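You operate a simulated robot arm through the tools that you are given. There is no shell and no other tool. Be economical: measure what you need, move in short steps, check, and stop when the job is done.

You are at the controls of a simulated robot arm. One attempt, no reset.

Task
Iron the cream napkin at the heat on its care mark, then park the iron and switch off.
Fine: let the iron warm up; hold it by its handle; leave the other napkin as it is. Set down upright: iron.

The check looks at the end state, three seconds after you hand in, the way a careful person would. Anything else that was tipped, shoved, dropped, spilled or broken makes it a failure. Flat cloth is picked up by pressing the open fingertips on it (5 to 10 N) and closing them slowly along it; thin cloth reads only 2 to 8 mm in the jaws.

Robot
A 6-joint arm with a two-finger parallel gripper, fixed in place. Base frame: the origin is at the foot of the arm, x ahead of it, y to its left, z up. Readings come in m, degrees, newtons and seconds.
With the tool pointing down near the work surface it reaches from about 0.36 to 0.82 m from the base axis. Its first joint turns from -166.0 to 166.0 degrees. Payload 3.91 kg.
Tool frame: the origin (TCP) lies between the finger pads and is the grasp point; the fingertips stand 0.03 m ahead of it; z points along the fingers, y is the line along which they close. The gripper opens to 0.11 m. The fingers are 0.02 m wide and 0.01 m thick; the gripper's body (0.048 by 0.112 m) begins 0.055 m behind the TCP.
Orientation is that of the tool frame in the base frame, as a unit quaternion [w, x, y, z]. With the fingers straight down and closing along the base's y, the tool's x points along the base's -x, its y along +y and its z along -z.

Tools
- The arm moves only by the tool move_arm. Its arguments are lists of equal length, an entry for each row: "offset": the shift along the base's x, y, z in units of 200 mm (1.0 is 200 mm), a list of three; "rot": the turn, a rotation vector about the base's x, y, z in units of 90 degrees (1.0 is 90 degrees), a list of three. In form: {"offset": [[tx, ty, tz], ...], "rot": [[ax, ay, az], ...]}. A call has 1 to 20 rows; each row is the pose to reach, as a shift and turn from the pose commanded when the call began. "gripper" is the closure in counts, from 0 (fully open) to 255 (shut), set as the call begins (left out, the last holds). A call with a number of a shift or a turn outside -1 to 1 is refused whole. Each row takes 0.2 s and may step no farther than 0.05 m and 8.6 degrees from the row before; otherwise, or with a gripper value out of range, the whole call is refused. Where a pose cannot be reached the arm comes as near as it can. A force on the tool above 40 N (or 10 N above the force at the start of the call, whichever is more), or a blocked arm, ends the call early, and 0.2 s more pass. The fingers move at their own pace (about 0.045 m/s each) and stop on an object; they squeeze with about 27 N. The grip force told is the motor's: it shows also when the fingers shut on nothing. Time passes only in rows, and 0.2 s behind the last, so rows that repeat a pose let the fingers close. The reply holds the time, the measured pose of the TCP, the force on the tool along the base axes, the opening and the grip force, in the units named above and with some noise, with the torque about the TCP (base axes, N m) and any sound that the robot's microphone picked up.
- Cameras (640 x 400 px; columns grow to the right, rows downward): "scene" is fixed at [0.0498, -0.6508, 1.49]; the picture's right is [0.34, -0.94, 0.00], its down [-0.83, -0.30, -0.46] and it looks along [0.44, 0.16, -0.89] (base axes); focal length 214 px, centre (320, 200). "wrist" rides on the gripper at [0.077, 0.007, -0.114] in the tool frame; the picture's right is [-0.09, 1.00, 0.00], its down [-0.80, -0.07, -0.59] and it looks along [-0.59, -0.05, 0.80] (tool axes); focal length 270 px, centre (320, 200). There is no depth. A picture from a camera that has moved, and an enlarged one, comes with that camera's place and axes in the base frame and with its lens.
- camera(camera): a new picture of that camera. The clock stands still meanwhile.
- move_column(by): slides the trunk up (or, below 0, down) by that many m; the arm rides with it, the base frame stays. It gives what a move gives, with no picture.
- enlarge(camera, box): a new picture of the part [left, top, right, bottom] of that camera's present view, enlarged. The clock stands still meanwhile.
- sign_off(): hands the job in; it is judged then, once.

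Work in short steps. Places have to be worked out from the pictures, the camera data and where the tool is seen: move nearer, look again, correct. Check each grasp and each placing, and mend what went wrong. You have 120 turns and 64 pictures in all, those below and enlarged ones among them. Open the gripper and draw the arm clear of the work before you hand the job in, unless the task says otherwise; then end with one line.

The tools are called after "Emit:" by a JSON object that holds its "name" and its "arguments". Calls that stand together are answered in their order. move_arm: Moves the arm, as the interface text tells. Its arguments: {"type":"object","properties":{"offset":{"type":"array","items":{"type":"array","items":{"type":"number"}}},"rot":{"type":"array","items":{"type":"array","items":{"type":"number"}}},"gripper":{"type":"number"}},"required":["offset","rot"]} The other tools are called the same way: move_column (by) slides the trunk up or down; camera (camera) takes a picture; enlarge (camera, box) takes an enlarged picture of a part of a camera's view; sign_off () hands the job in.

At the start:

```text
t: 0.0
eef_pos: [0.4885, -0.2736, 1.1444]
orientation: [0.0, 0.001, 1.0, 0.0]
ft_force: [0.2, -0.4, -0.1]
ft_torque: [0.01, 0.0, 0.01]
opening: 0.1098
grip_force: 0.0
trunk travel left (down, up): [-0.55, 0.06]
```

scene: 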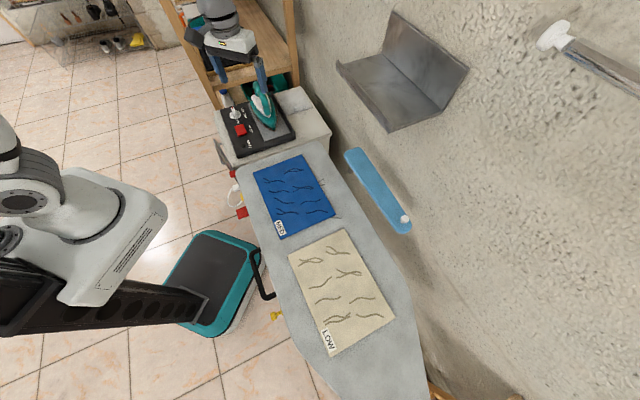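
wrist: 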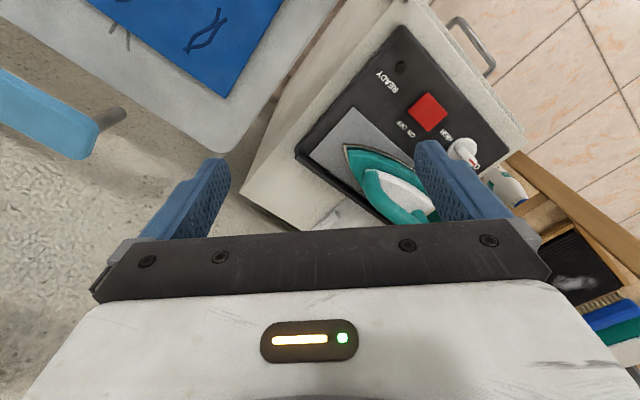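

I'll enlarge the control panel and the care marks to read them.

Emit:
{"name": "enlarge", "arguments": {"camera": "scene", "box": [200, 70, 340, 160]}}

Emit:
{"name": "enlarge", "arguments": {"camera": "scene", "box": [230, 140, 430, 370]}}

Emit:
{"name": "enlarge", "arguments": {"camera": "wrist", "box": [290, 20, 530, 240]}}

```text
4.44 times, centred on (270, 115) of scene
camera zoom: at [0.0498, -0.6508, 1.49], right [0.34, -0.94, 0.0], down [-0.83, -0.3, -0.46], along [0.44, 0.16, -0.89], focal length 953 px, centre (542, 578)
```

zoom: 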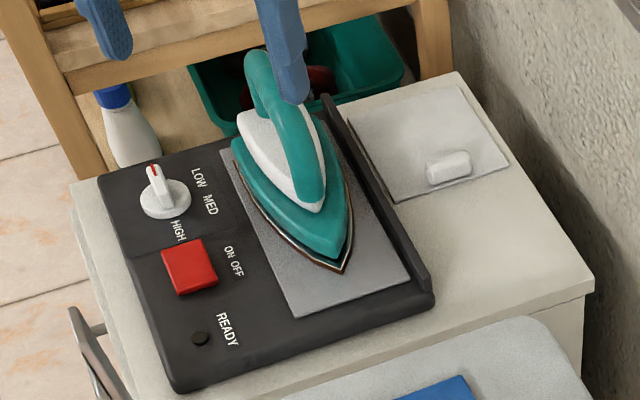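

```text
1.74 times, centred on (330, 255) of scene
camera zoom: at [0.0498, -0.6508, 1.49], right [0.34, -0.94, 0.0], down [-0.83, -0.3, -0.46], along [0.44, 0.16, -0.89], focal length 373 px, centre (303, 104)
```

zoom: 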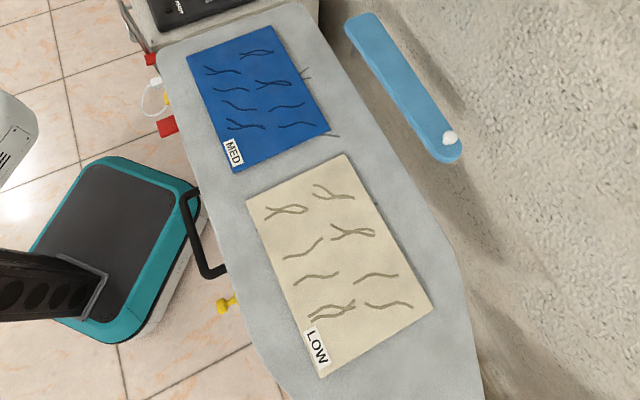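

```text
1.82 times, centred on (410, 130) of wrist
camera zoom: at [0.413, -0.2667, 1.2594], right [0.09, 1.0, 0.0], down [0.8, -0.07, 0.59], along [0.59, -0.05, -0.8], focal length 491 px, centre (156, 327)
```

zoom: 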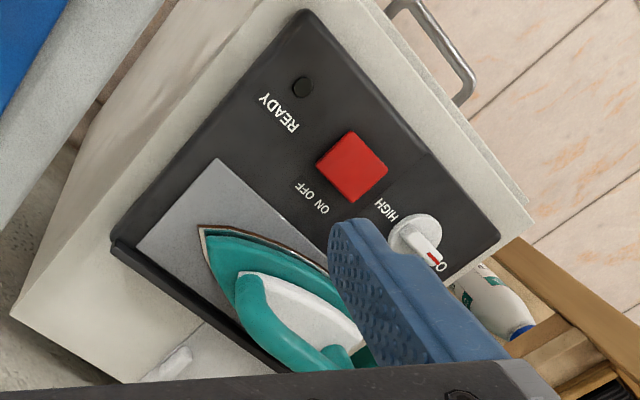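

The cream mark reads LOW; the red button is near (0.57, -0.11, 0.84) and the dial near (0.63, -0.05). I'm moving the wrist camera closer to the panel to read the dial.

Emit:
{"name": "move_arm", "arguments": {"offset": [[0.03, 0.158, -0.12], [0.06, 0.317, -0.24], [0.09, 0.475, -0.36], [0.12, 0.633, -0.48], [0.15, 0.792, -0.6], [0.18, 0.95, -0.72]], "rot": [[0, 0, 0], [0, 0, 0], [0, 0, 0], [0, 0, 0], [0, 0, 0], [0, 0, 0]], "gripper": 0}}

Emit:
{"name": "camera", "arguments": {"camera": "wrist"}}

```text
t: 1.4
eef_pos: [0.5272, -0.0827, 0.9998]
orientation: [0.0, -0.001, 1.0, 0.0]
ft_force: [-0.4, 0.5, -0.5]
ft_torque: [-0.02, -0.04, 0.03]
opening: 0.1099
grip_force: 0.0
trunk travel left (down, up): [-0.55, 0.06]
```

```text
58 pictures are left
camera wrist: at [0.4517, -0.075, 1.114], right [0.09, 1.0, 0.0], down [0.8, -0.07, 0.59], along [0.59, -0.05, -0.8], focal length 270 px, centre (320, 200)
```

wrist: 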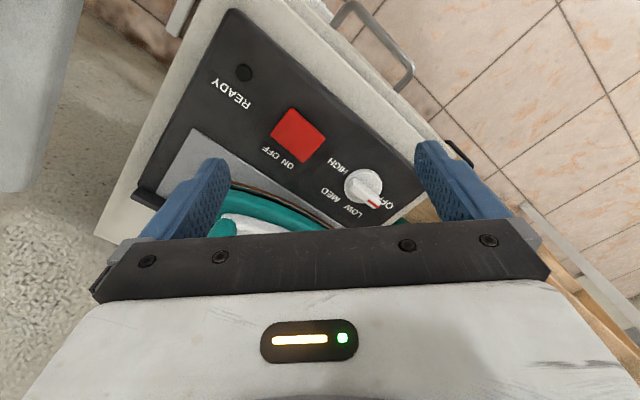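

Emit:
{"name": "enlarge", "arguments": {"camera": "wrist", "box": [220, 90, 420, 225]}}

```text
2.96 times, centred on (320, 158) of wrist
camera zoom: at [0.4517, -0.075, 1.114], right [0.09, 1.0, 0.0], down [0.8, -0.07, 0.59], along [0.59, -0.05, -0.8], focal length 801 px, centre (320, 326)
```

zoom: 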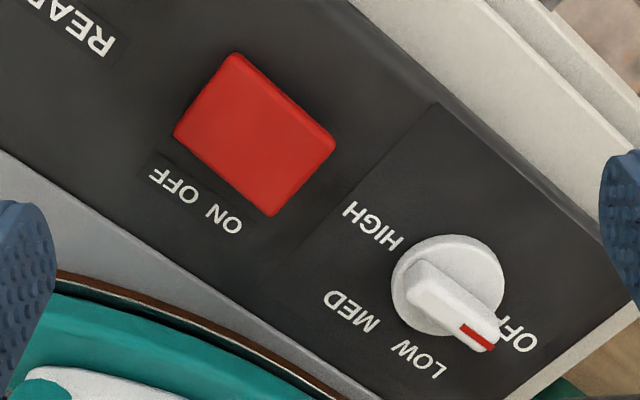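

The dial points at OFF; LOW is about 60° clockwise seen from above, about a center near (0.65, -0.035). I'll bring the gripper above the knob, turned +50° so the fingers straddle the pointer bar.

Emit:
{"name": "move_arm", "arguments": {"offset": [[0.1, 0.04, -0.05], [0.2, 0.08, -0.1], [0.3, 0.12, -0.15], [0.42, 0.16, -0.22], [0.52, 0.2, -0.29], [0.6275, 0.243, -0.35], [0.6275, 0.243, -0.35]], "rot": [[0, 0, 0.0926], [0, 0, 0.185], [0, 0, 0.278], [0, 0, 0.37], [0, 0, 0.463], [0, 0, 0.5556], [0, 0, 0.5556]], "gripper": 140}}

Emit:
{"name": "camera", "arguments": {"camera": "wrist"}}

```text
t: 3.0
eef_pos: [0.6491, -0.0332, 0.9323]
orientation: [0.001, -0.424, 0.906, 0.0]
ft_force: [-0.5, 0.6, -0.2]
ft_torque: [0.02, 0.0, 0.02]
opening: 0.0498
grip_force: 0.1
trunk travel left (down, up): [-0.55, 0.06]
```

```text
56 pictures are left
camera wrist: at [0.5959, -0.0872, 1.0472], right [-0.71, 0.71, 0.0], down [0.57, 0.57, 0.59], along [0.42, 0.42, -0.8], focal length 270 px, centre (320, 200)
```

wrist: 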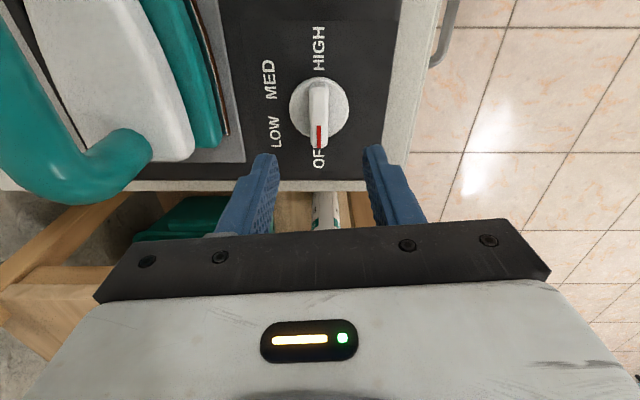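

The knob lies between the fingers with its bar at about 45°. I'll trim by -5°, shift slightly and come down part-way, then look.

Emit:
{"name": "move_arm", "arguments": {"offset": [[-0.005, -0.01, -0.15], [-0.01, -0.015, -0.31]], "rot": [[0, 0, -0.03], [0, 0, -0.0556]]}}

Emit:
{"name": "camera", "arguments": {"camera": "wrist"}}

Emit:
{"name": "enlarge", "arguments": {"camera": "scene", "box": [190, 70, 310, 160]}}

```text
t: 3.6
eef_pos: [0.6485, -0.0359, 0.8703]
orientation: [0.0, -0.383, 0.924, 0.0]
ft_force: [-0.5, -0.5, -0.9]
ft_torque: [-0.02, 0.01, 0.0]
opening: 0.0495
grip_force: 0.1
trunk travel left (down, up): [-0.55, 0.06]
```

```text
55 pictures are left
camera wrist: at [0.5903, -0.0858, 0.986], right [-0.64, 0.77, 0.0], down [0.62, 0.52, 0.59], along [0.46, 0.38, -0.8], focal length 270 px, centre (320, 200)
```

wrist: 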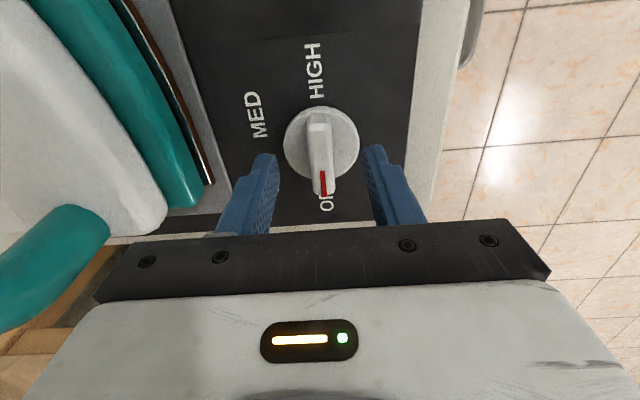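

```text
4.44 times, centred on (250, 115) of scene
camera zoom: at [0.0498, -0.6508, 1.49], right [0.34, -0.94, 0.0], down [-0.83, -0.3, -0.46], along [0.44, 0.16, -0.89], focal length 953 px, centre (631, 578)
```

zoom: 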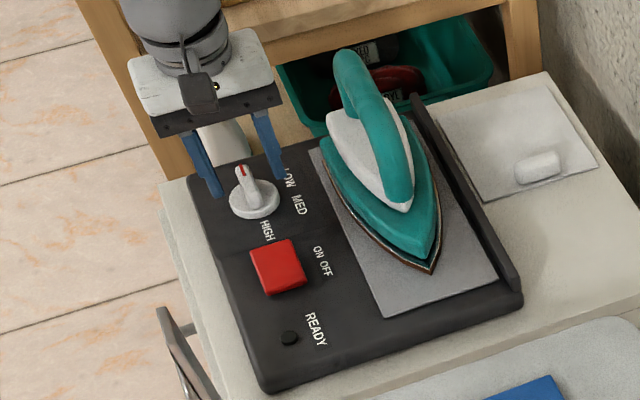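

Tips are at z≈0.84, the disc top near 0.83 and the bar top near 0.85. I lower 5 mm more and close on the bar.

Emit:
{"name": "move_arm", "arguments": {"offset": [[0, -0.008, -0.025]], "rot": [[0, 0, 0]]}}

Emit:
{"name": "move_arm", "arguments": {"offset": [[0, 0, 0], [0, 0, 0], [0, 0, 0], [0, 0, 0], [0, 0, 0]], "rot": [[0, 0, 0], [0, 0, 0], [0, 0, 0], [0, 0, 0], [0, 0, 0]], "gripper": 255}}

Emit:
{"name": "camera", "arguments": {"camera": "wrist"}}

```text
t: 4.0
eef_pos: [0.6481, -0.0388, 0.8642]
orientation: [0.0, -0.382, 0.924, 0.001]
ft_force: [0.3, 0.1, 0.4]
ft_torque: [0.0, 0.01, -0.02]
opening: 0.0497
grip_force: 0.0
trunk travel left (down, up): [-0.55, 0.06]
```

```text
t: 5.2
eef_pos: [0.6467, -0.0365, 0.8648]
orientation: [-0.002, -0.384, 0.924, 0.0]
ft_force: [-16.7, 19.5, -5.2]
ft_torque: [0.63, 0.2, -0.05]
opening: 0.0139
grip_force: 45.0
trunk travel left (down, up): [-0.55, 0.06]
```

```text
53 pictures are left
camera wrist: at [0.5885, -0.0864, 0.9795], right [-0.64, 0.77, 0.0], down [0.62, 0.52, 0.59], along [0.45, 0.38, -0.81], focal length 270 px, centre (320, 200)
```

wrist: 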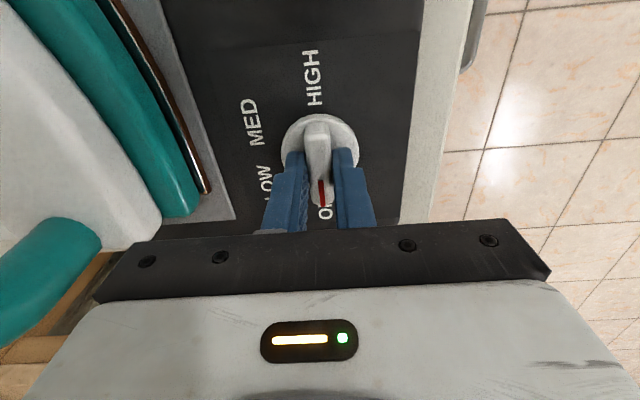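

The bar is gripped, but the side force and picture say the knob axis is about 5 mm away from the tool. I'll open, recentre at about (0.642, -0.037), and grip again.

Emit:
{"name": "move_arm", "arguments": {"offset": [[0, 0, 0], [0, 0, 0], [-0.03, 0.007, 0], [-0.03, 0.007, 0]], "rot": [[0, 0, 0], [0, 0, 0], [0, 0, 0], [0, 0, 0]], "gripper": 170}}

Emit:
{"name": "move_arm", "arguments": {"offset": [[0, 0, 0], [0, 0, 0], [0, 0, 0], [0, 0, 0]], "rot": [[0, 0, 0], [0, 0, 0], [0, 0, 0], [0, 0, 0]], "gripper": 255}}

Emit:
{"name": "enlarge", "arguments": {"camera": "wrist", "box": [220, 80, 420, 240]}}

```text
t: 6.2
eef_pos: [0.6429, -0.037, 0.8643]
orientation: [0.001, -0.383, 0.924, 0.0]
ft_force: [-0.7, 0.0, -0.2]
ft_torque: [0.0, -0.02, 0.0]
opening: 0.0368
grip_force: 0.1
trunk travel left (down, up): [-0.55, 0.06]
```

```text
t: 7.2
eef_pos: [0.6451, -0.0391, 0.8636]
orientation: [0.001, -0.382, 0.924, 0.0]
ft_force: [10.8, -13.6, 1.2]
ft_torque: [-0.26, -0.3, -0.07]
opening: 0.0139
grip_force: 44.6
trunk travel left (down, up): [-0.55, 0.06]
```

```text
2.50 times, centred on (320, 160) of wrist
camera zoom: at [0.5859, -0.0885, 0.9787], right [-0.64, 0.77, 0.0], down [0.62, 0.52, 0.6], along [0.46, 0.38, -0.8], focal length 676 px, centre (320, 300)
```

zoom: 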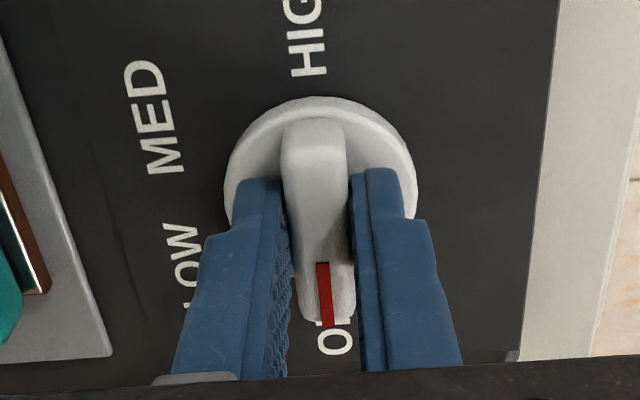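

The grip now holds; combining both grips the knob axis is about (0.642, -0.042). I relieve the side load and turn -60° about that axis.

Emit:
{"name": "move_arm", "arguments": {"offset": [[0.0155, -0.01, 0], [0.0165, -0.0125, 0], [0.018, -0.0155, 0], [0.0195, -0.018, 0], [0.0205, -0.0205, 0], [0.021, -0.023, 0], [0.0215, -0.026, 0], [0.0215, -0.029, 0], [0.021, -0.0315, 0], [0.021, -0.0315, 0]], "rot": [[0, 0, 0], [0, 0, -0.0833], [0, 0, -0.1667], [0, 0, -0.25], [0, 0, -0.3333], [0, 0, -0.4167], [0, 0, -0.5], [0, 0, -0.5833], [0, 0, -0.6667], [0, 0, -0.6667]]}}

Emit:
{"name": "enlarge", "arguments": {"camera": "wrist", "box": [220, 80, 420, 240]}}

```text
t: 8.5
eef_pos: [0.6436, -0.0387, 0.8641]
orientation: [-0.003, -0.109, 0.994, 0.001]
ft_force: [-6.6, 13.1, 5.6]
ft_torque: [0.71, -0.53, 0.02]
opening: 0.014
grip_force: 45.1
trunk travel left (down, up): [-0.55, 0.06]
stopped in row 6: the force on the tool passed its limit at 42 N (the readings are from after the stop); the commanded pose is now the measured one
```

```text
2.50 times, centred on (320, 160) of wrist
camera zoom: at [0.569, -0.0481, 0.9792], right [-0.13, 0.99, 0.0], down [0.8, 0.1, 0.59], along [0.58, 0.08, -0.81], focal length 676 px, centre (320, 300)
```

zoom: 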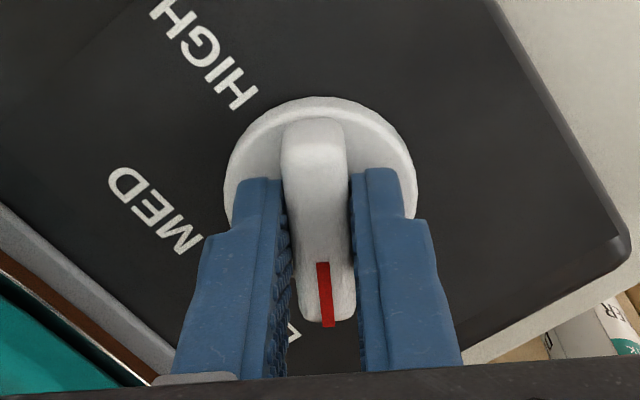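

Reached 12.5°, with the measured poses suggesting the axis is almost at the TCP. I continue the remaining -27.5° in place with a slight +y relief.

Emit:
{"name": "move_arm", "arguments": {"offset": [[-0.003, 0.008, -0.003], [-0.003, 0.008, -0.003], [-0.003, 0.008, -0.003], [-0.003, 0.006, -0.003], [-0.003, 0.004, -0.003]], "rot": [[0, 0, 0], [0, 0, -0.0764], [0, 0, -0.1528], [0, 0, -0.2292], [0, 0, -0.3056]]}}

Emit:
{"name": "enlarge", "arguments": {"camera": "wrist", "box": [220, 80, 420, 240]}}

```text
t: 9.7
eef_pos: [0.6433, -0.0368, 0.8635]
orientation: [-0.001, 0.133, 0.991, 0.002]
ft_force: [-3.0, 20.1, 14.5]
ft_torque: [0.51, 1.29, 0.06]
opening: 0.0139
grip_force: 44.6
trunk travel left (down, up): [-0.55, 0.06]
```

```text
2.50 times, centred on (320, 160) of wrist
camera zoom: at [0.5726, -0.0105, 0.979], right [0.35, 0.94, 0.0], down [0.76, -0.28, 0.59], along [0.56, -0.2, -0.81], focal length 676 px, centre (320, 300)
```

zoom: 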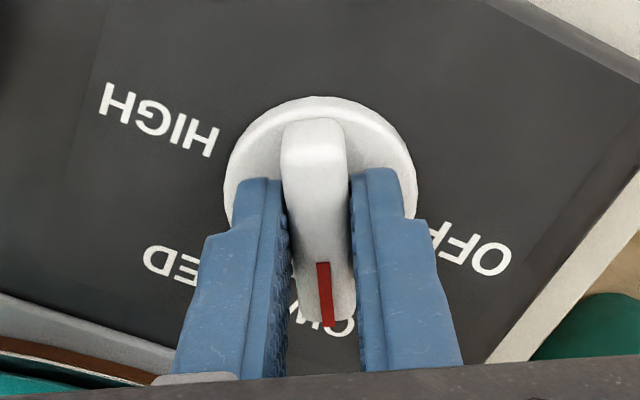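

The pointer is now over LOW, -60° from its start. I'll open, rise, and check the dial.

Emit:
{"name": "move_arm", "arguments": {"offset": [[0, 0, 0], [0, 0, 0], [0, 0, 0], [0, 0, 0.15], [0, 0, 0.35], [-0.1, 0, 0.5]], "rot": [[0, 0, 0], [0, 0, 0], [0, 0, 0], [0, 0, 0], [0, 0, 0], [0, 0, 0]], "gripper": 150}}

Emit:
{"name": "enlarge", "arguments": {"camera": "wrist", "box": [200, 60, 440, 220]}}

```text
t: 11.1
eef_pos: [0.6229, -0.04, 0.9631]
orientation: [-0.003, 0.131, 0.991, 0.002]
ft_force: [0.1, 0.2, 0.1]
ft_torque: [0.0, -0.04, -0.02]
opening: 0.0453
grip_force: 0.1
trunk travel left (down, up): [-0.55, 0.06]
```

```text
2.50 times, centred on (320, 140) of wrist
camera zoom: at [0.5515, -0.0137, 1.0788], right [0.34, 0.94, 0.0], down [0.76, -0.28, 0.59], along [0.55, -0.2, -0.81], focal length 676 px, centre (320, 350)
```

zoom: 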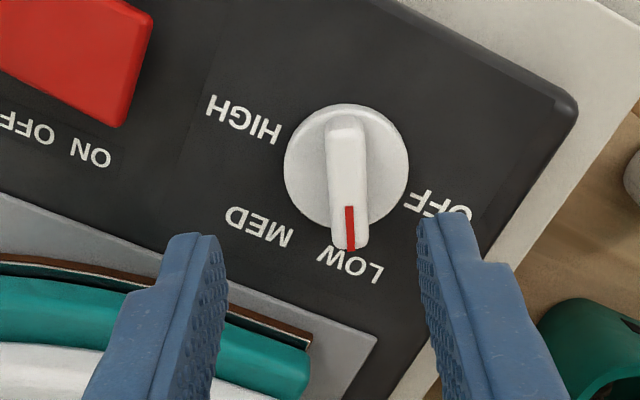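

Dial is at LOW. Next I close the fingers and go above the ON side of the red button at about (0.578, -0.101).

Emit:
{"name": "move_arm", "arguments": {"offset": [[-0.113, -0.153, -0.05], [-0.226, -0.307, -0.15], [-0.226, -0.307, -0.15], [-0.226, -0.307, -0.15]], "rot": [[0, 0, 0], [0, 0, 0], [0, 0, 0], [0, 0, 0]], "gripper": 255}}

Emit:
{"name": "camera", "arguments": {"camera": "wrist"}}

Emit:
{"name": "enlarge", "arguments": {"camera": "scene", "box": [190, 70, 310, 160]}}

```text
t: 12.1
eef_pos: [0.5783, -0.1017, 0.933]
orientation: [-0.003, 0.131, 0.991, 0.002]
ft_force: [-0.1, -0.2, 0.3]
ft_torque: [-0.01, -0.05, -0.01]
opening: 0.0001
grip_force: 27.0
trunk travel left (down, up): [-0.55, 0.06]
```

```text
48 pictures are left
camera wrist: at [0.5075, -0.0753, 1.0481], right [0.34, 0.94, 0.0], down [0.76, -0.28, 0.59], along [0.55, -0.2, -0.81], focal length 270 px, centre (320, 200)
```

wrist: 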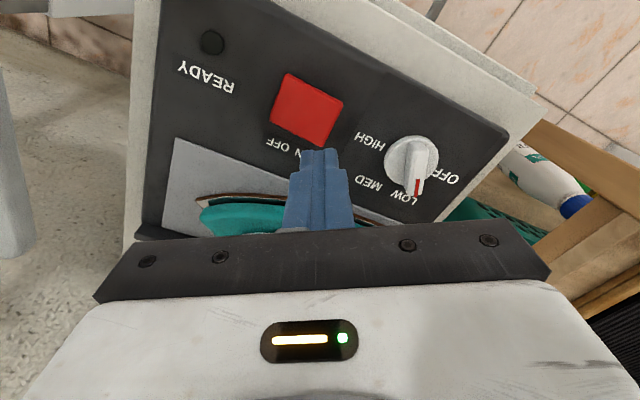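

```text
4.44 times, centred on (250, 115) of scene
camera zoom: at [0.0498, -0.6508, 1.49], right [0.34, -0.94, 0.0], down [-0.83, -0.3, -0.46], along [0.44, 0.16, -0.89], focal length 953 px, centre (631, 578)
```

zoom: 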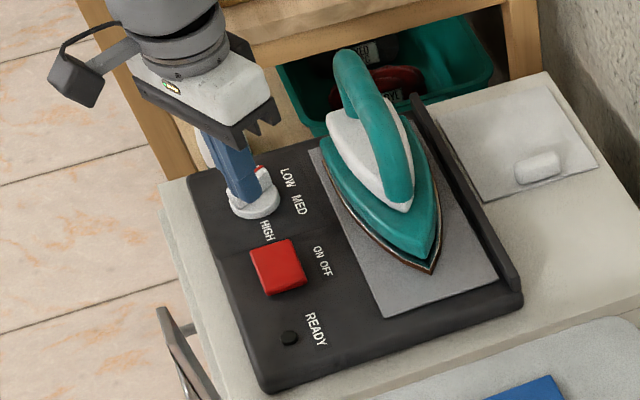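

The ON end of the button runs to about (0.581, -0.092), so I'll press around (0.574, -0.098). I descend to just above first, then in small steps.

Emit:
{"name": "move_arm", "arguments": {"offset": [[-0.02, 0.015, -0.15], [-0.02, 0.015, -0.28], [-0.02, 0.015, -0.305], [-0.02, 0.015, -0.32]], "rot": [[0, 0, 0], [0, 0, 0], [0, 0, 0], [0, 0, 0]]}}

Emit:
{"name": "enlarge", "arguments": {"camera": "wrist", "box": [200, 60, 440, 220]}}

```text
t: 13.1
eef_pos: [0.5758, -0.097, 0.8675]
orientation: [-0.003, 0.131, 0.991, 0.003]
ft_force: [-0.1, -0.4, 0.2]
ft_torque: [0.01, 0.03, 0.02]
opening: 0.0001
grip_force: 26.6
trunk travel left (down, up): [-0.55, 0.06]
```

```text
2.50 times, centred on (320, 140) of wrist
camera zoom: at [0.5039, -0.0707, 0.9834], right [0.34, 0.94, 0.0], down [0.76, -0.28, 0.59], along [0.55, -0.2, -0.81], focal length 676 px, centre (320, 350)
```

zoom: 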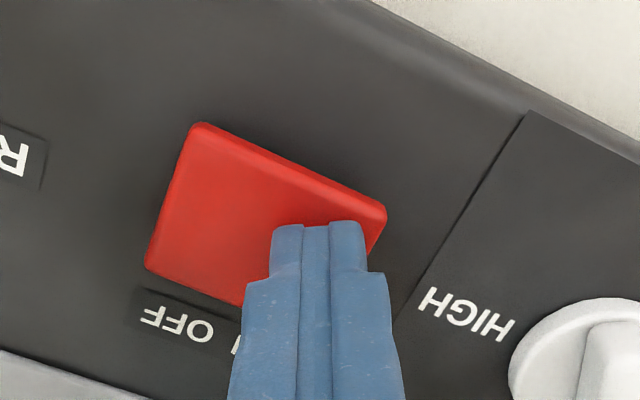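

The tip sits over the ON half. I press down in small steps.

Emit:
{"name": "move_arm", "arguments": {"offset": [[-0.02, 0.005, 0], [-0.02, 0.005, -0.02], [-0.02, 0.005, -0.035], [-0.02, 0.005, -0.05]], "rot": [[0, 0, 0], [0, 0, 0], [0, 0, 0], [0, 0, 0]]}}

```text
t: 13.9
eef_pos: [0.57, -0.0976, 0.867]
orientation: [0.002, 0.131, 0.991, 0.002]
ft_force: [-10.0, 4.0, 23.5]
ft_torque: [-0.06, 0.52, -0.1]
opening: 0.0001
grip_force: 27.2
trunk travel left (down, up): [-0.55, 0.06]
stopped in row 4: the force on the tool passed its limit at 46 N (the readings are from after the stop); the commanded pose is now the measured one
```

Pressed with up to 46 N at tip z≈0.837. I lift and check the button and the lamp.

Emit:
{"name": "move_arm", "arguments": {"offset": [[0, 0, 0.1], [0, 0, 0.25]], "rot": [[0, 0, 0], [0, 0, 0]]}}

Emit:
{"name": "camera", "arguments": {"camera": "wrist"}}

Emit:
{"name": "enlarge", "arguments": {"camera": "scene", "box": [190, 70, 310, 160]}}

```text
t: 14.6
eef_pos: [0.5728, -0.0978, 0.9134]
orientation: [0.001, 0.131, 0.991, 0.001]
ft_force: [0.0, 0.5, 0.0]
ft_torque: [0.01, 0.0, -0.02]
opening: 0.0
grip_force: 26.5
trunk travel left (down, up): [-0.55, 0.06]
```

```text
45 pictures are left
camera wrist: at [0.5022, -0.072, 1.0284], right [0.34, 0.94, 0.0], down [0.75, -0.28, 0.6], along [0.56, -0.2, -0.8], focal length 270 px, centre (320, 200)
```

wrist: 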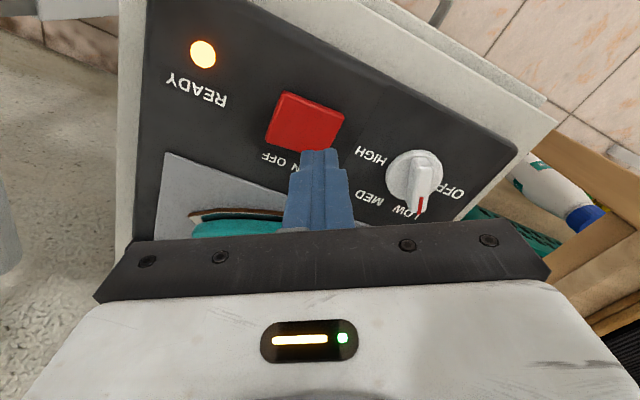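

```text
4.44 times, centred on (250, 115) of scene
camera zoom: at [0.0498, -0.6508, 1.49], right [0.34, -0.94, 0.0], down [-0.83, -0.3, -0.46], along [0.44, 0.16, -0.89], focal length 953 px, centre (631, 578)
```

zoom: 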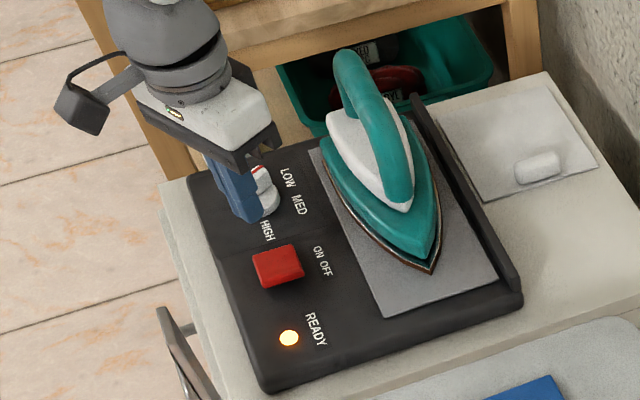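

The rocker flipped and the lamp is lit (maybe amber = heating). While it warms I'll raise the arm and turn +60° above the iron to look at the handle.

Emit:
{"name": "move_arm", "arguments": {"offset": [[0, 0, 0.15], [0, 0, 0.3], [0.05, -0.08, 0.45], [0.11, -0.18, 0.635], [0.17, -0.28, 0.635], [0.23, -0.38, 0.635], [0.28, -0.47, 0.635], [0.336, -0.56, 0.635], [0.336, -0.56, 0.635]], "rot": [[0, 0, 0.08], [0, 0, 0.16], [0, 0, 0.24], [0, 0, 0.32], [0, 0, 0.41], [0, 0, 0.5], [0, 0, 0.58], [0, 0, 0.6667], [0, 0, 0.6667]], "gripper": 0}}

Emit:
{"name": "camera", "arguments": {"camera": "wrist"}}

Emit:
{"name": "camera", "arguments": {"camera": "scene"}}

```text
t: 16.6
eef_pos: [0.6395, -0.2082, 1.0412]
orientation: [0.0, -0.382, 0.924, 0.002]
ft_force: [0.2, 0.0, 0.1]
ft_torque: [0.01, -0.01, 0.04]
opening: 0.11
grip_force: 0.0
trunk travel left (down, up): [-0.55, 0.06]
```

```text
43 pictures are left
camera wrist: at [0.5829, -0.2587, 1.1564], right [-0.64, 0.77, 0.0], down [0.62, 0.51, 0.6], along [0.45, 0.38, -0.8], focal length 270 px, centre (320, 200)
```

wrist: 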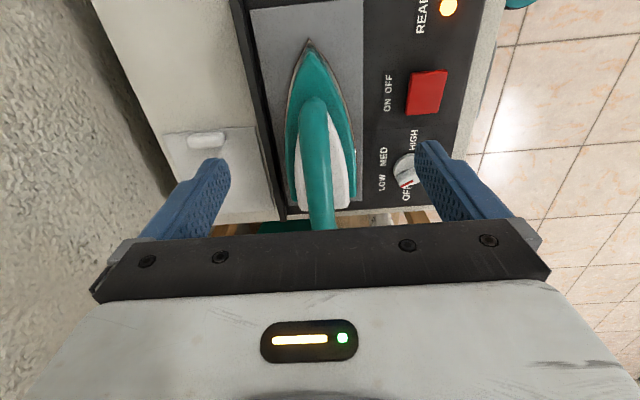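

```text
42 pictures are left
```

scene: 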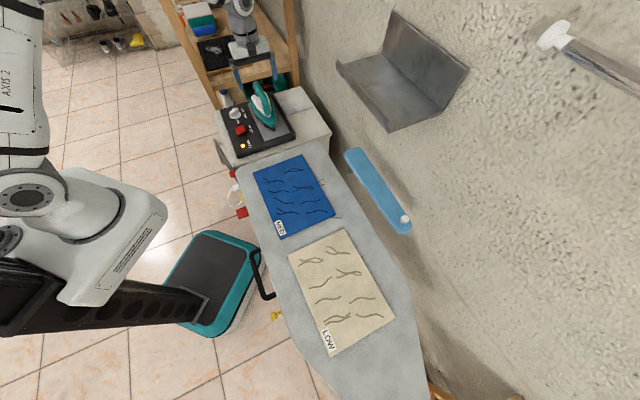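

The iron axis runs from its tip near (0.614, -0.243) at about 44°. I'll move above the handle middle near (0.695, -0.167) and look again.

Emit:
{"name": "move_arm", "arguments": {"offset": [[0.1, 0.07, 0], [0.2, 0.14, -0.1], [0.2775, 0.205, -0.28]], "rot": [[0, 0, 0], [0, 0, 0], [0, 0, 0]]}}

Emit:
{"name": "camera", "arguments": {"camera": "wrist"}}

Emit:
{"name": "enlarge", "arguments": {"camera": "scene", "box": [200, 50, 320, 140]}}

```text
t: 17.4
eef_pos: [0.6974, -0.1701, 0.9833]
orientation: [0.0, -0.382, 0.924, 0.002]
ft_force: [-0.2, -0.4, 0.3]
ft_torque: [-0.01, 0.01, -0.01]
opening: 0.11
grip_force: 0.1
trunk travel left (down, up): [-0.55, 0.06]
```

```text
41 pictures are left
camera wrist: at [0.6399, -0.2196, 1.0991], right [-0.64, 0.77, 0.0], down [0.62, 0.51, 0.6], along [0.45, 0.38, -0.8], focal length 270 px, centre (320, 200)
```

wrist: 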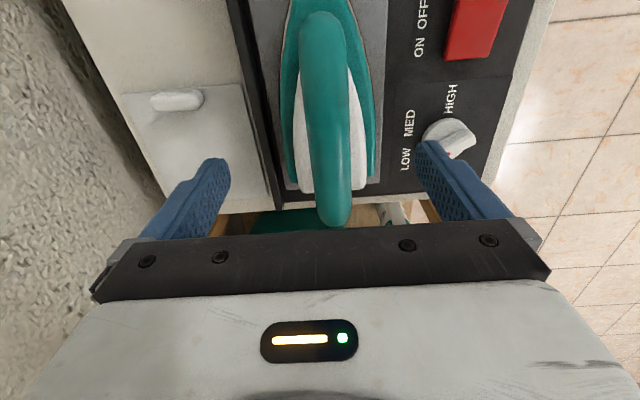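

```text
4.44 times, centred on (260, 95) of scene
camera zoom: at [0.0498, -0.6508, 1.49], right [0.34, -0.94, 0.0], down [-0.83, -0.3, -0.46], along [0.44, 0.16, -0.89], focal length 953 px, centre (587, 667)
```

zoom: 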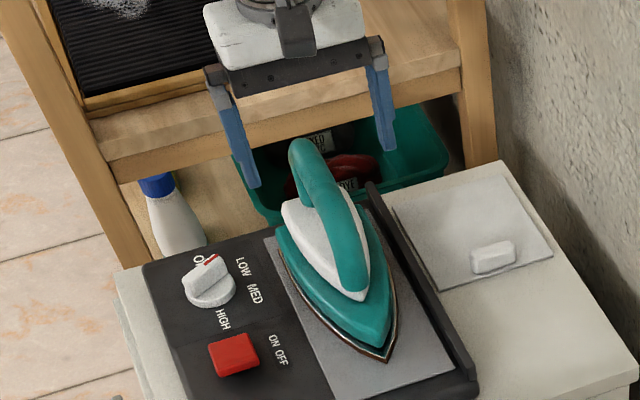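

The handle runs from (0.679, -0.179) to its rear end (0.738, -0.123), top about z 0.93. I'll center at (0.700, -0.160), trim -1.5°, and descend so the TCP is at handle height.

Emit:
{"name": "move_arm", "arguments": {"offset": [[0.013, 0.05, -0.1], [0.013, 0.05, -0.2], [0.013, 0.05, -0.31], [0.013, 0.05, -0.31]], "rot": [[0, 0, -0.0167], [0, 0, -0.0167], [0, 0, -0.0167], [0, 0, -0.0167]]}}

Emit:
{"name": "camera", "arguments": {"camera": "wrist"}}

Emit:
{"name": "enlarge", "arguments": {"camera": "scene", "box": [200, 50, 320, 140]}}

```text
t: 18.4
eef_pos: [0.6976, -0.1584, 0.9238]
orientation: [0.0, -0.37, 0.929, 0.002]
ft_force: [0.1, 0.2, -0.3]
ft_torque: [0.02, 0.02, 0.0]
opening: 0.1103
grip_force: 0.0
trunk travel left (down, up): [-0.55, 0.06]
```

```text
39 pictures are left
camera wrist: at [0.6392, -0.2064, 1.0386], right [-0.62, 0.78, 0.0], down [0.63, 0.5, 0.6], along [0.46, 0.37, -0.8], focal length 270 px, centre (320, 200)
```

wrist: 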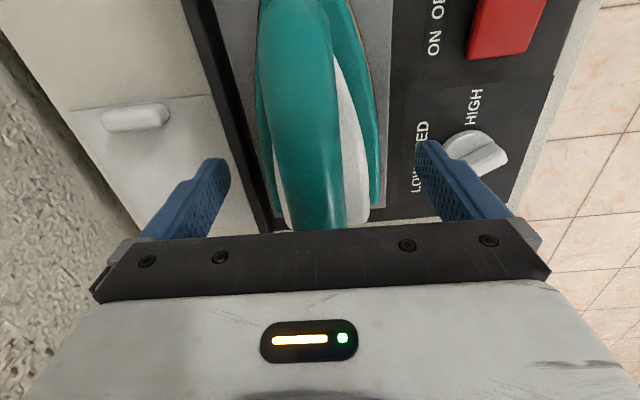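

```text
4.44 times, centred on (260, 95) of scene
camera zoom: at [0.0498, -0.6508, 1.49], right [0.34, -0.94, 0.0], down [-0.83, -0.3, -0.46], along [0.44, 0.16, -0.89], focal length 953 px, centre (587, 667)
```

zoom: 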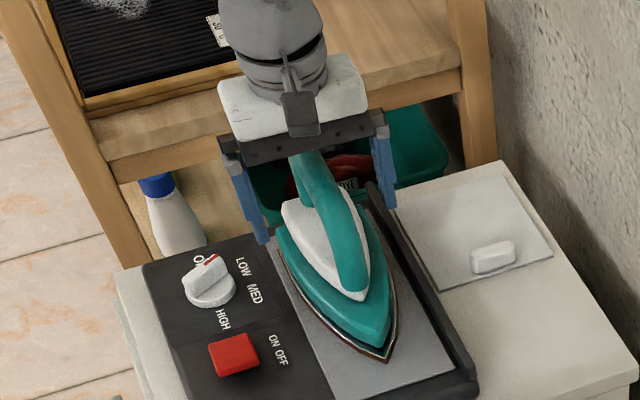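

The handle sits about 4 mm to one side; I correct, lower 5 mm and close the fingers on it.

Emit:
{"name": "move_arm", "arguments": {"offset": [[0.015, -0.015, -0.025], [0.015, -0.015, -0.025]], "rot": [[0, 0, 0], [0, 0, 0]]}}

Emit:
{"name": "move_arm", "arguments": {"offset": [[0, 0, 0], [0, 0, 0], [0, 0, 0], [0, 0, 0], [0, 0, 0], [0, 0, 0], [0, 0, 0]], "rot": [[0, 0, 0], [0, 0, 0], [0, 0, 0], [0, 0, 0], [0, 0, 0], [0, 0, 0], [0, 0, 0]], "gripper": 255}}

Emit:
{"name": "enlarge", "arguments": {"camera": "scene", "box": [200, 60, 340, 165]}}

Emit:
{"name": "camera", "arguments": {"camera": "wrist"}}

```text
t: 18.9
eef_pos: [0.7011, -0.1593, 0.9201]
orientation: [0.0, -0.369, 0.929, 0.001]
ft_force: [-0.5, -0.1, -0.2]
ft_torque: [0.0, 0.01, -0.01]
opening: 0.11
grip_force: 0.0
trunk travel left (down, up): [-0.55, 0.06]
```

```text
t: 20.6
eef_pos: [0.7023, -0.1603, 0.9197]
orientation: [0.001, -0.37, 0.929, 0.002]
ft_force: [-0.1, 1.1, 0.8]
ft_torque: [-0.05, 0.05, 0.15]
opening: 0.027
grip_force: 27.2
trunk travel left (down, up): [-0.55, 0.06]
```

```text
3.81 times, centred on (270, 112) of scene
camera zoom: at [0.0498, -0.6508, 1.49], right [0.34, -0.94, 0.0], down [-0.83, -0.3, -0.46], along [0.44, 0.16, -0.89], focal length 817 px, centre (510, 533)
```

zoom: 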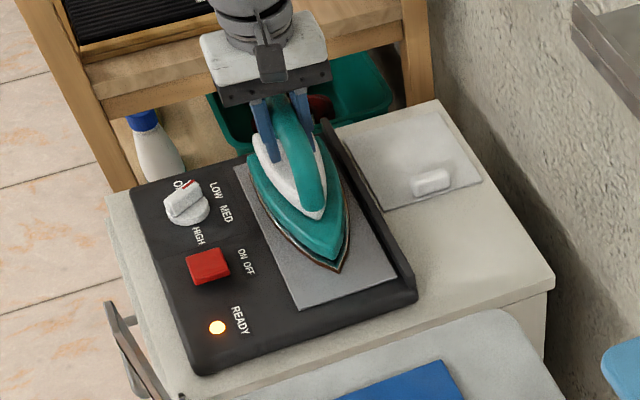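

```text
36 pictures are left
camera wrist: at [0.6421, -0.209, 1.0342], right [-0.62, 0.78, 0.0], down [0.63, 0.5, 0.6], along [0.47, 0.37, -0.8], focal length 270 px, centre (320, 200)
```

wrist: 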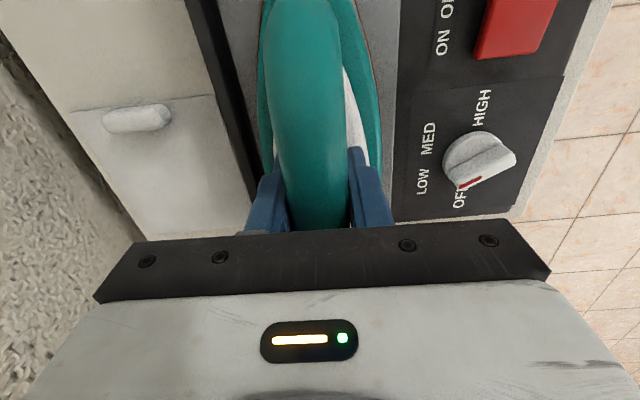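

The handle is gripped (27 mm) and the dial still points at LOW. The lamp is amber; I wait in place a while to see whether it changes when warm.

Emit:
{"name": "move_arm", "arguments": {"offset": [[0, 0, 0], [0, 0, 0], [0, 0, 0], [0, 0, 0], [0, 0, 0], [0, 0, 0], [0, 0, 0], [0, 0, 0], [0, 0, 0], [0, 0, 0], [0, 0, 0], [0, 0, 0], [0, 0, 0], [0, 0, 0], [0, 0, 0], [0, 0, 0], [0, 0, 0], [0, 0, 0], [0, 0, 0], [0, 0, 0]], "rot": [[0, 0, 0], [0, 0, 0], [0, 0, 0], [0, 0, 0], [0, 0, 0], [0, 0, 0], [0, 0, 0], [0, 0, 0], [0, 0, 0], [0, 0, 0], [0, 0, 0], [0, 0, 0], [0, 0, 0], [0, 0, 0], [0, 0, 0], [0, 0, 0], [0, 0, 0], [0, 0, 0], [0, 0, 0], [0, 0, 0]]}}

Emit:
{"name": "move_arm", "arguments": {"offset": [[0, 0, 0], [0, 0, 0], [0, 0, 0], [0, 0, 0], [0, 0, 0], [0, 0, 0], [0, 0, 0], [0, 0, 0], [0, 0, 0], [0, 0, 0], [0, 0, 0], [0, 0, 0], [0, 0, 0], [0, 0, 0], [0, 0, 0], [0, 0, 0], [0, 0, 0], [0, 0, 0], [0, 0, 0], [0, 0, 0]], "rot": [[0, 0, 0], [0, 0, 0], [0, 0, 0], [0, 0, 0], [0, 0, 0], [0, 0, 0], [0, 0, 0], [0, 0, 0], [0, 0, 0], [0, 0, 0], [0, 0, 0], [0, 0, 0], [0, 0, 0], [0, 0, 0], [0, 0, 0], [0, 0, 0], [0, 0, 0], [0, 0, 0], [0, 0, 0], [0, 0, 0]]}}

Emit:
{"name": "enlarge", "arguments": {"camera": "scene", "box": [200, 60, 340, 165]}}

```text
t: 24.8
eef_pos: [0.7015, -0.1613, 0.9193]
orientation: [0.001, -0.37, 0.929, 0.002]
ft_force: [2.7, -0.2, 2.1]
ft_torque: [0.0, 0.04, 0.19]
opening: 0.0268
grip_force: 27.2
trunk travel left (down, up): [-0.55, 0.06]
```

```text
t: 28.9
eef_pos: [0.7014, -0.1601, 0.9208]
orientation: [0.0, -0.37, 0.929, 0.003]
ft_force: [0.9, -0.4, 1.5]
ft_torque: [0.01, 0.03, 0.2]
opening: 0.0267
grip_force: 27.1
trunk travel left (down, up): [-0.55, 0.06]
```

```text
3.81 times, centred on (270, 112) of scene
camera zoom: at [0.0498, -0.6508, 1.49], right [0.34, -0.94, 0.0], down [-0.83, -0.3, -0.46], along [0.44, 0.16, -0.89], focal length 817 px, centre (510, 533)
```

zoom: 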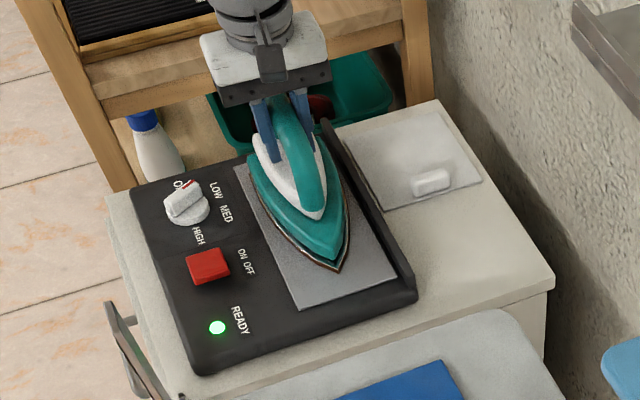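

Lamp is green: READY. I lift the iron straight up and check the hold.

Emit:
{"name": "move_arm", "arguments": {"offset": [[0, 0, 0.1], [0, 0, 0.25], [0, 0, 0.45], [0, 0, 0.65], [0, 0, 0.85], [0, 0, 0.85]], "rot": [[0, 0, 0], [0, 0, 0], [0, 0, 0], [0, 0, 0], [0, 0, 0], [0, 0, 0]]}}

Emit:
{"name": "camera", "arguments": {"camera": "scene"}}

```text
t: 30.4
eef_pos: [0.7033, -0.1597, 1.0831]
orientation: [-0.001, -0.37, 0.929, 0.002]
ft_force: [0.3, 0.5, -7.5]
ft_torque: [0.08, -0.06, 0.01]
opening: 0.0265
grip_force: 26.9
trunk travel left (down, up): [-0.55, 0.06]
```

```text
34 pictures are left
```

scene: 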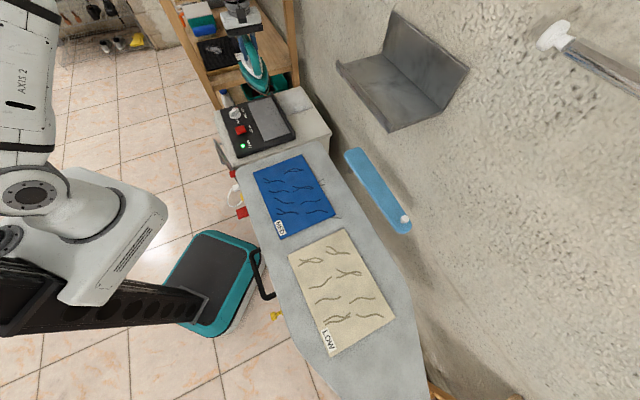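

The iron is held (about 0.77 kg). I carry it over toward the cream napkin in three level legs.

Emit:
{"name": "move_arm", "arguments": {"offset": [[-0.179, -0.159, 0], [-0.357, -0.317, 0], [-0.536, -0.476, 0], [-0.714, -0.634, 0], [-0.893, -0.793, 0]], "rot": [[0, 0, 0], [0, 0, 0], [0, 0, 0], [0, 0, 0], [0, 0, 0]]}}

Emit:
{"name": "move_arm", "arguments": {"offset": [[-0.179, -0.159, 0], [-0.357, -0.317, 0], [-0.536, -0.476, 0], [-0.714, -0.634, 0], [-0.893, -0.793, 0]], "rot": [[0, 0, 0], [0, 0, 0], [0, 0, 0], [0, 0, 0], [0, 0, 0]]}}

Emit:
{"name": "camera", "arguments": {"camera": "scene"}}

Emit:
{"name": "camera", "arguments": {"camera": "wrist"}}

```text
t: 31.6
eef_pos: [0.5231, -0.3218, 1.0822]
orientation: [0.0, -0.37, 0.929, 0.002]
ft_force: [-0.2, -0.2, -7.7]
ft_torque: [0.11, -0.09, -0.01]
opening: 0.0267
grip_force: 27.2
trunk travel left (down, up): [-0.55, 0.06]
```

```text
t: 32.8
eef_pos: [0.347, -0.4814, 1.0895]
orientation: [-0.001, -0.37, 0.929, 0.003]
ft_force: [-0.4, 0.0, -7.9]
ft_torque: [0.1, -0.13, 0.02]
opening: 0.0265
grip_force: 27.1
trunk travel left (down, up): [-0.55, 0.06]
```

```text
33 pictures are left
```

scene: 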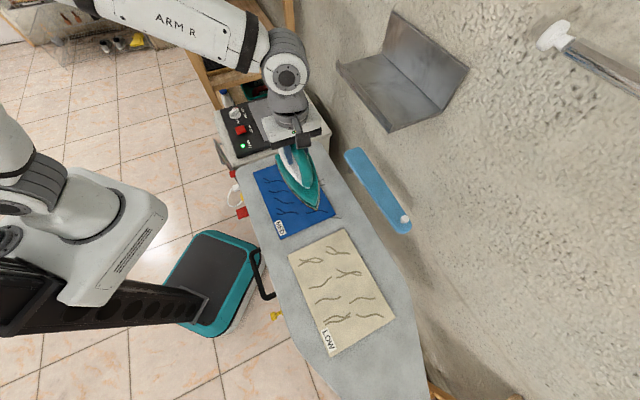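

```text
32 pictures are left
camera wrist: at [0.288, -0.5308, 1.2049], right [-0.62, 0.78, 0.01], down [0.63, 0.5, 0.6], along [0.46, 0.37, -0.8], focal length 270 px, centre (320, 200)
```

wrist: 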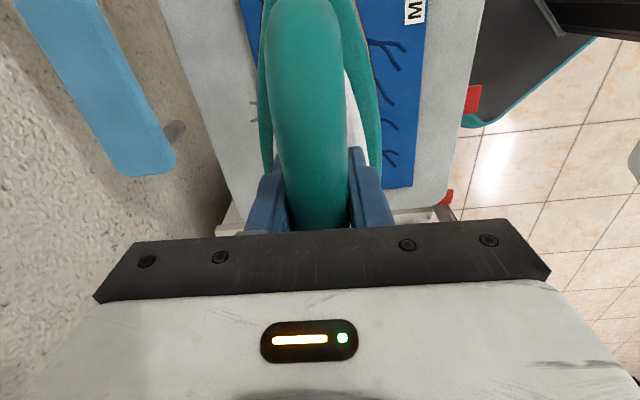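

Triangulated board height is about 0.887, so the cream napkin centers near (0.129, -0.671), axis about 46°. Last leg to above the start of the middle pass, with a small yaw trim.

Emit:
{"name": "move_arm", "arguments": {"offset": [[-0.186, -0.158, 0], [-0.372, -0.316, 0], [-0.558, -0.474, 0], [-0.744, -0.632, 0], [-0.93, -0.79, 0], [-0.93, -0.79, -0.1]], "rot": [[0, 0, 0.01], [0, 0, 0.02], [0, 0, 0.03], [0, 0, 0.03], [0, 0, 0.03], [0, 0, 0.03]]}}

Emit:
{"name": "camera", "arguments": {"camera": "scene"}}

Emit:
{"name": "camera", "arguments": {"camera": "wrist"}}

```text
t: 34.1
eef_pos: [0.1604, -0.6384, 1.0688]
orientation: [0.0, -0.392, 0.92, 0.003]
ft_force: [-0.2, 0.8, -7.1]
ft_torque: [0.07, -0.06, 0.03]
opening: 0.0267
grip_force: 26.8
trunk travel left (down, up): [-0.55, 0.06]
```

```text
31 pictures are left
```

scene: 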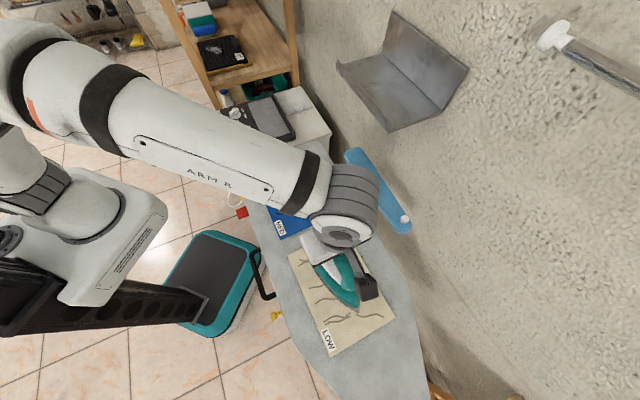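

```text
30 pictures are left
camera wrist: at [0.1038, -0.6901, 1.1845], right [-0.66, 0.75, 0.01], down [0.61, 0.53, 0.6], along [0.45, 0.4, -0.8], focal length 270 px, centre (320, 200)
```

wrist: 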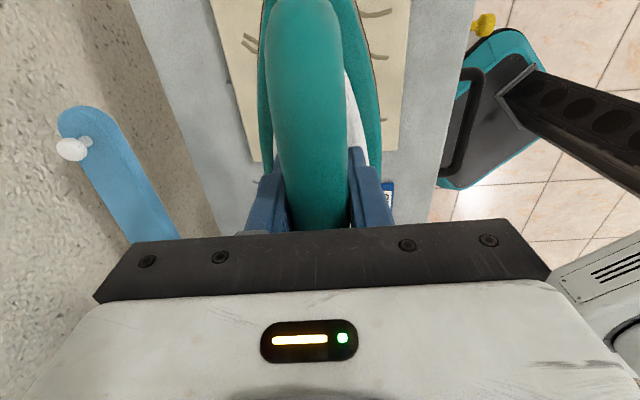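

The napkin corners agree with my estimate. I descend toward the cloth: first to z=1.00.

Emit:
{"name": "move_arm", "arguments": {"offset": [[0, 0, -0.15], [0, 0, -0.28], [0, 0, -0.33], [0, 0, -0.345]], "rot": [[0, 0, 0], [0, 0, 0], [0, 0, 0], [0, 0, 0]]}}

Emit:
{"name": "move_arm", "arguments": {"offset": [[0, 0, -0.01], [0, 0, -0.02], [0, 0, -0.03], [0, 0, -0.04]], "rot": [[0, 0, 0], [0, 0, 0], [0, 0, 0], [0, 0, 0]]}}

```text
t: 35.1
eef_pos: [0.1595, -0.637, 0.9993]
orientation: [0.0, -0.392, 0.92, 0.002]
ft_force: [-0.5, 0.7, -8.3]
ft_torque: [0.1, -0.09, 0.01]
opening: 0.0268
grip_force: 26.8
trunk travel left (down, up): [-0.55, 0.06]
```

```text
t: 36.1
eef_pos: [0.1586, -0.638, 0.9901]
orientation: [-0.001, -0.392, 0.92, 0.004]
ft_force: [0.2, -0.5, -9.4]
ft_torque: [0.08, -0.09, -0.01]
opening: 0.0266
grip_force: 26.6
trunk travel left (down, up): [-0.55, 0.06]
```

No contact yet; I keep going down in 2 mm steps.

Emit:
{"name": "move_arm", "arguments": {"offset": [[0, 0, -0.01], [0, 0, -0.02], [0, 0, -0.03], [0, 0, -0.04]], "rot": [[0, 0, 0], [0, 0, 0], [0, 0, 0], [0, 0, 0]]}}

Emit:
{"name": "enlarge", "arguments": {"camera": "scene", "box": [270, 210, 420, 360]}}

```text
t: 37.1
eef_pos: [0.1581, -0.6361, 0.982]
orientation: [0.0, -0.391, 0.92, 0.002]
ft_force: [0.8, -0.2, -8.6]
ft_torque: [0.08, -0.09, 0.02]
opening: 0.0266
grip_force: 26.7
trunk travel left (down, up): [-0.55, 0.06]
```

```text
2.67 times, centred on (345, 285) of scene
camera zoom: at [0.0498, -0.6508, 1.49], right [0.34, -0.94, 0.0], down [-0.83, -0.3, -0.46], along [0.44, 0.16, -0.89], focal length 572 px, centre (253, -27)
```

zoom: 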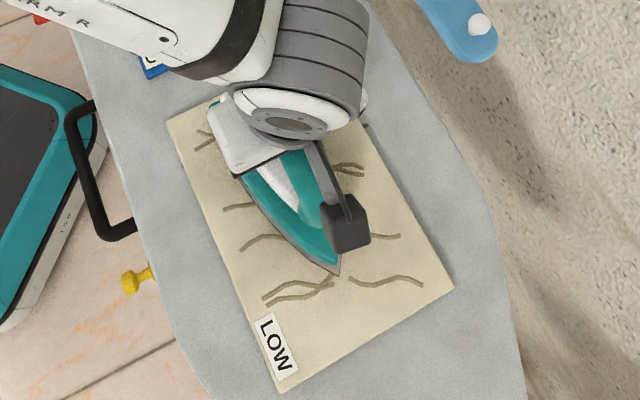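

Emit:
{"name": "move_arm", "arguments": {"offset": [[0, 0, -0.01], [0, 0, -0.02], [0, 0, -0.03], [0, 0, -0.04], [0, 0, -0.05]], "rot": [[0, 0, 0], [0, 0, 0], [0, 0, 0], [0, 0, 0], [0, 0, 0]]}}

```text
t: 38.4
eef_pos: [0.1597, -0.6371, 0.9721]
orientation: [0.0, -0.391, 0.92, 0.002]
ft_force: [0.5, -0.1, -7.8]
ft_torque: [0.13, -0.12, -0.02]
opening: 0.0265
grip_force: 27.1
trunk travel left (down, up): [-0.55, 0.06]
```

Still free at z=0.972; continuing down.

Emit:
{"name": "move_arm", "arguments": {"offset": [[0, 0, -0.01], [0, 0, -0.02], [0, 0, -0.03], [0, 0, -0.04], [0, 0, -0.05]], "rot": [[0, 0, 0], [0, 0, 0], [0, 0, 0], [0, 0, 0], [0, 0, 0]]}}

```text
t: 39.5
eef_pos: [0.1587, -0.6367, 0.9624]
orientation: [0.0, -0.392, 0.92, 0.002]
ft_force: [0.2, -0.1, -8.6]
ft_torque: [0.12, -0.1, -0.02]
opening: 0.0265
grip_force: 26.8
trunk travel left (down, up): [-0.55, 0.06]
```

Still no contact; continuing with force check.

Emit:
{"name": "move_arm", "arguments": {"offset": [[0, 0, -0.01], [0, 0, -0.02], [0, 0, -0.03], [0, 0, -0.04], [0, 0, -0.05]], "rot": [[0, 0, 0], [0, 0, 0], [0, 0, 0], [0, 0, 0], [0, 0, 0]]}}

Emit:
{"name": "enlarge", "arguments": {"camera": "wrist", "box": [160, 0, 480, 220]}}

```text
t: 40.8
eef_pos: [0.1595, -0.6372, 0.9533]
orientation: [-0.001, -0.392, 0.92, 0.0]
ft_force: [1.7, -4.9, 25.0]
ft_torque: [0.05, 0.03, 0.06]
opening: 0.0268
grip_force: 27.4
trunk travel left (down, up): [-0.55, 0.06]
```

```text
1.82 times, centred on (320, 110) of wrist
camera zoom: at [0.1022, -0.6872, 1.0697], right [-0.66, 0.75, 0.0], down [0.61, 0.53, 0.59], along [0.45, 0.39, -0.8], focal length 491 px, centre (320, 364)
```

zoom: 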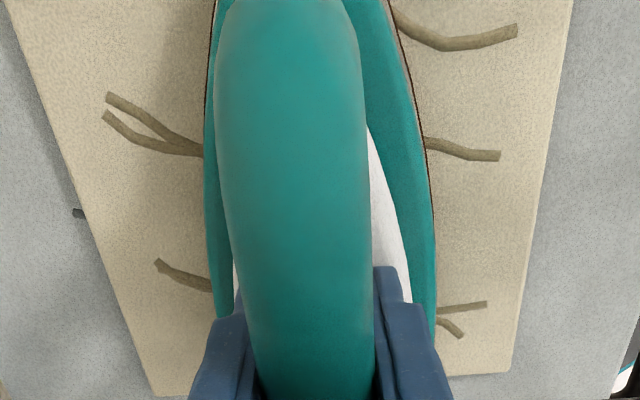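

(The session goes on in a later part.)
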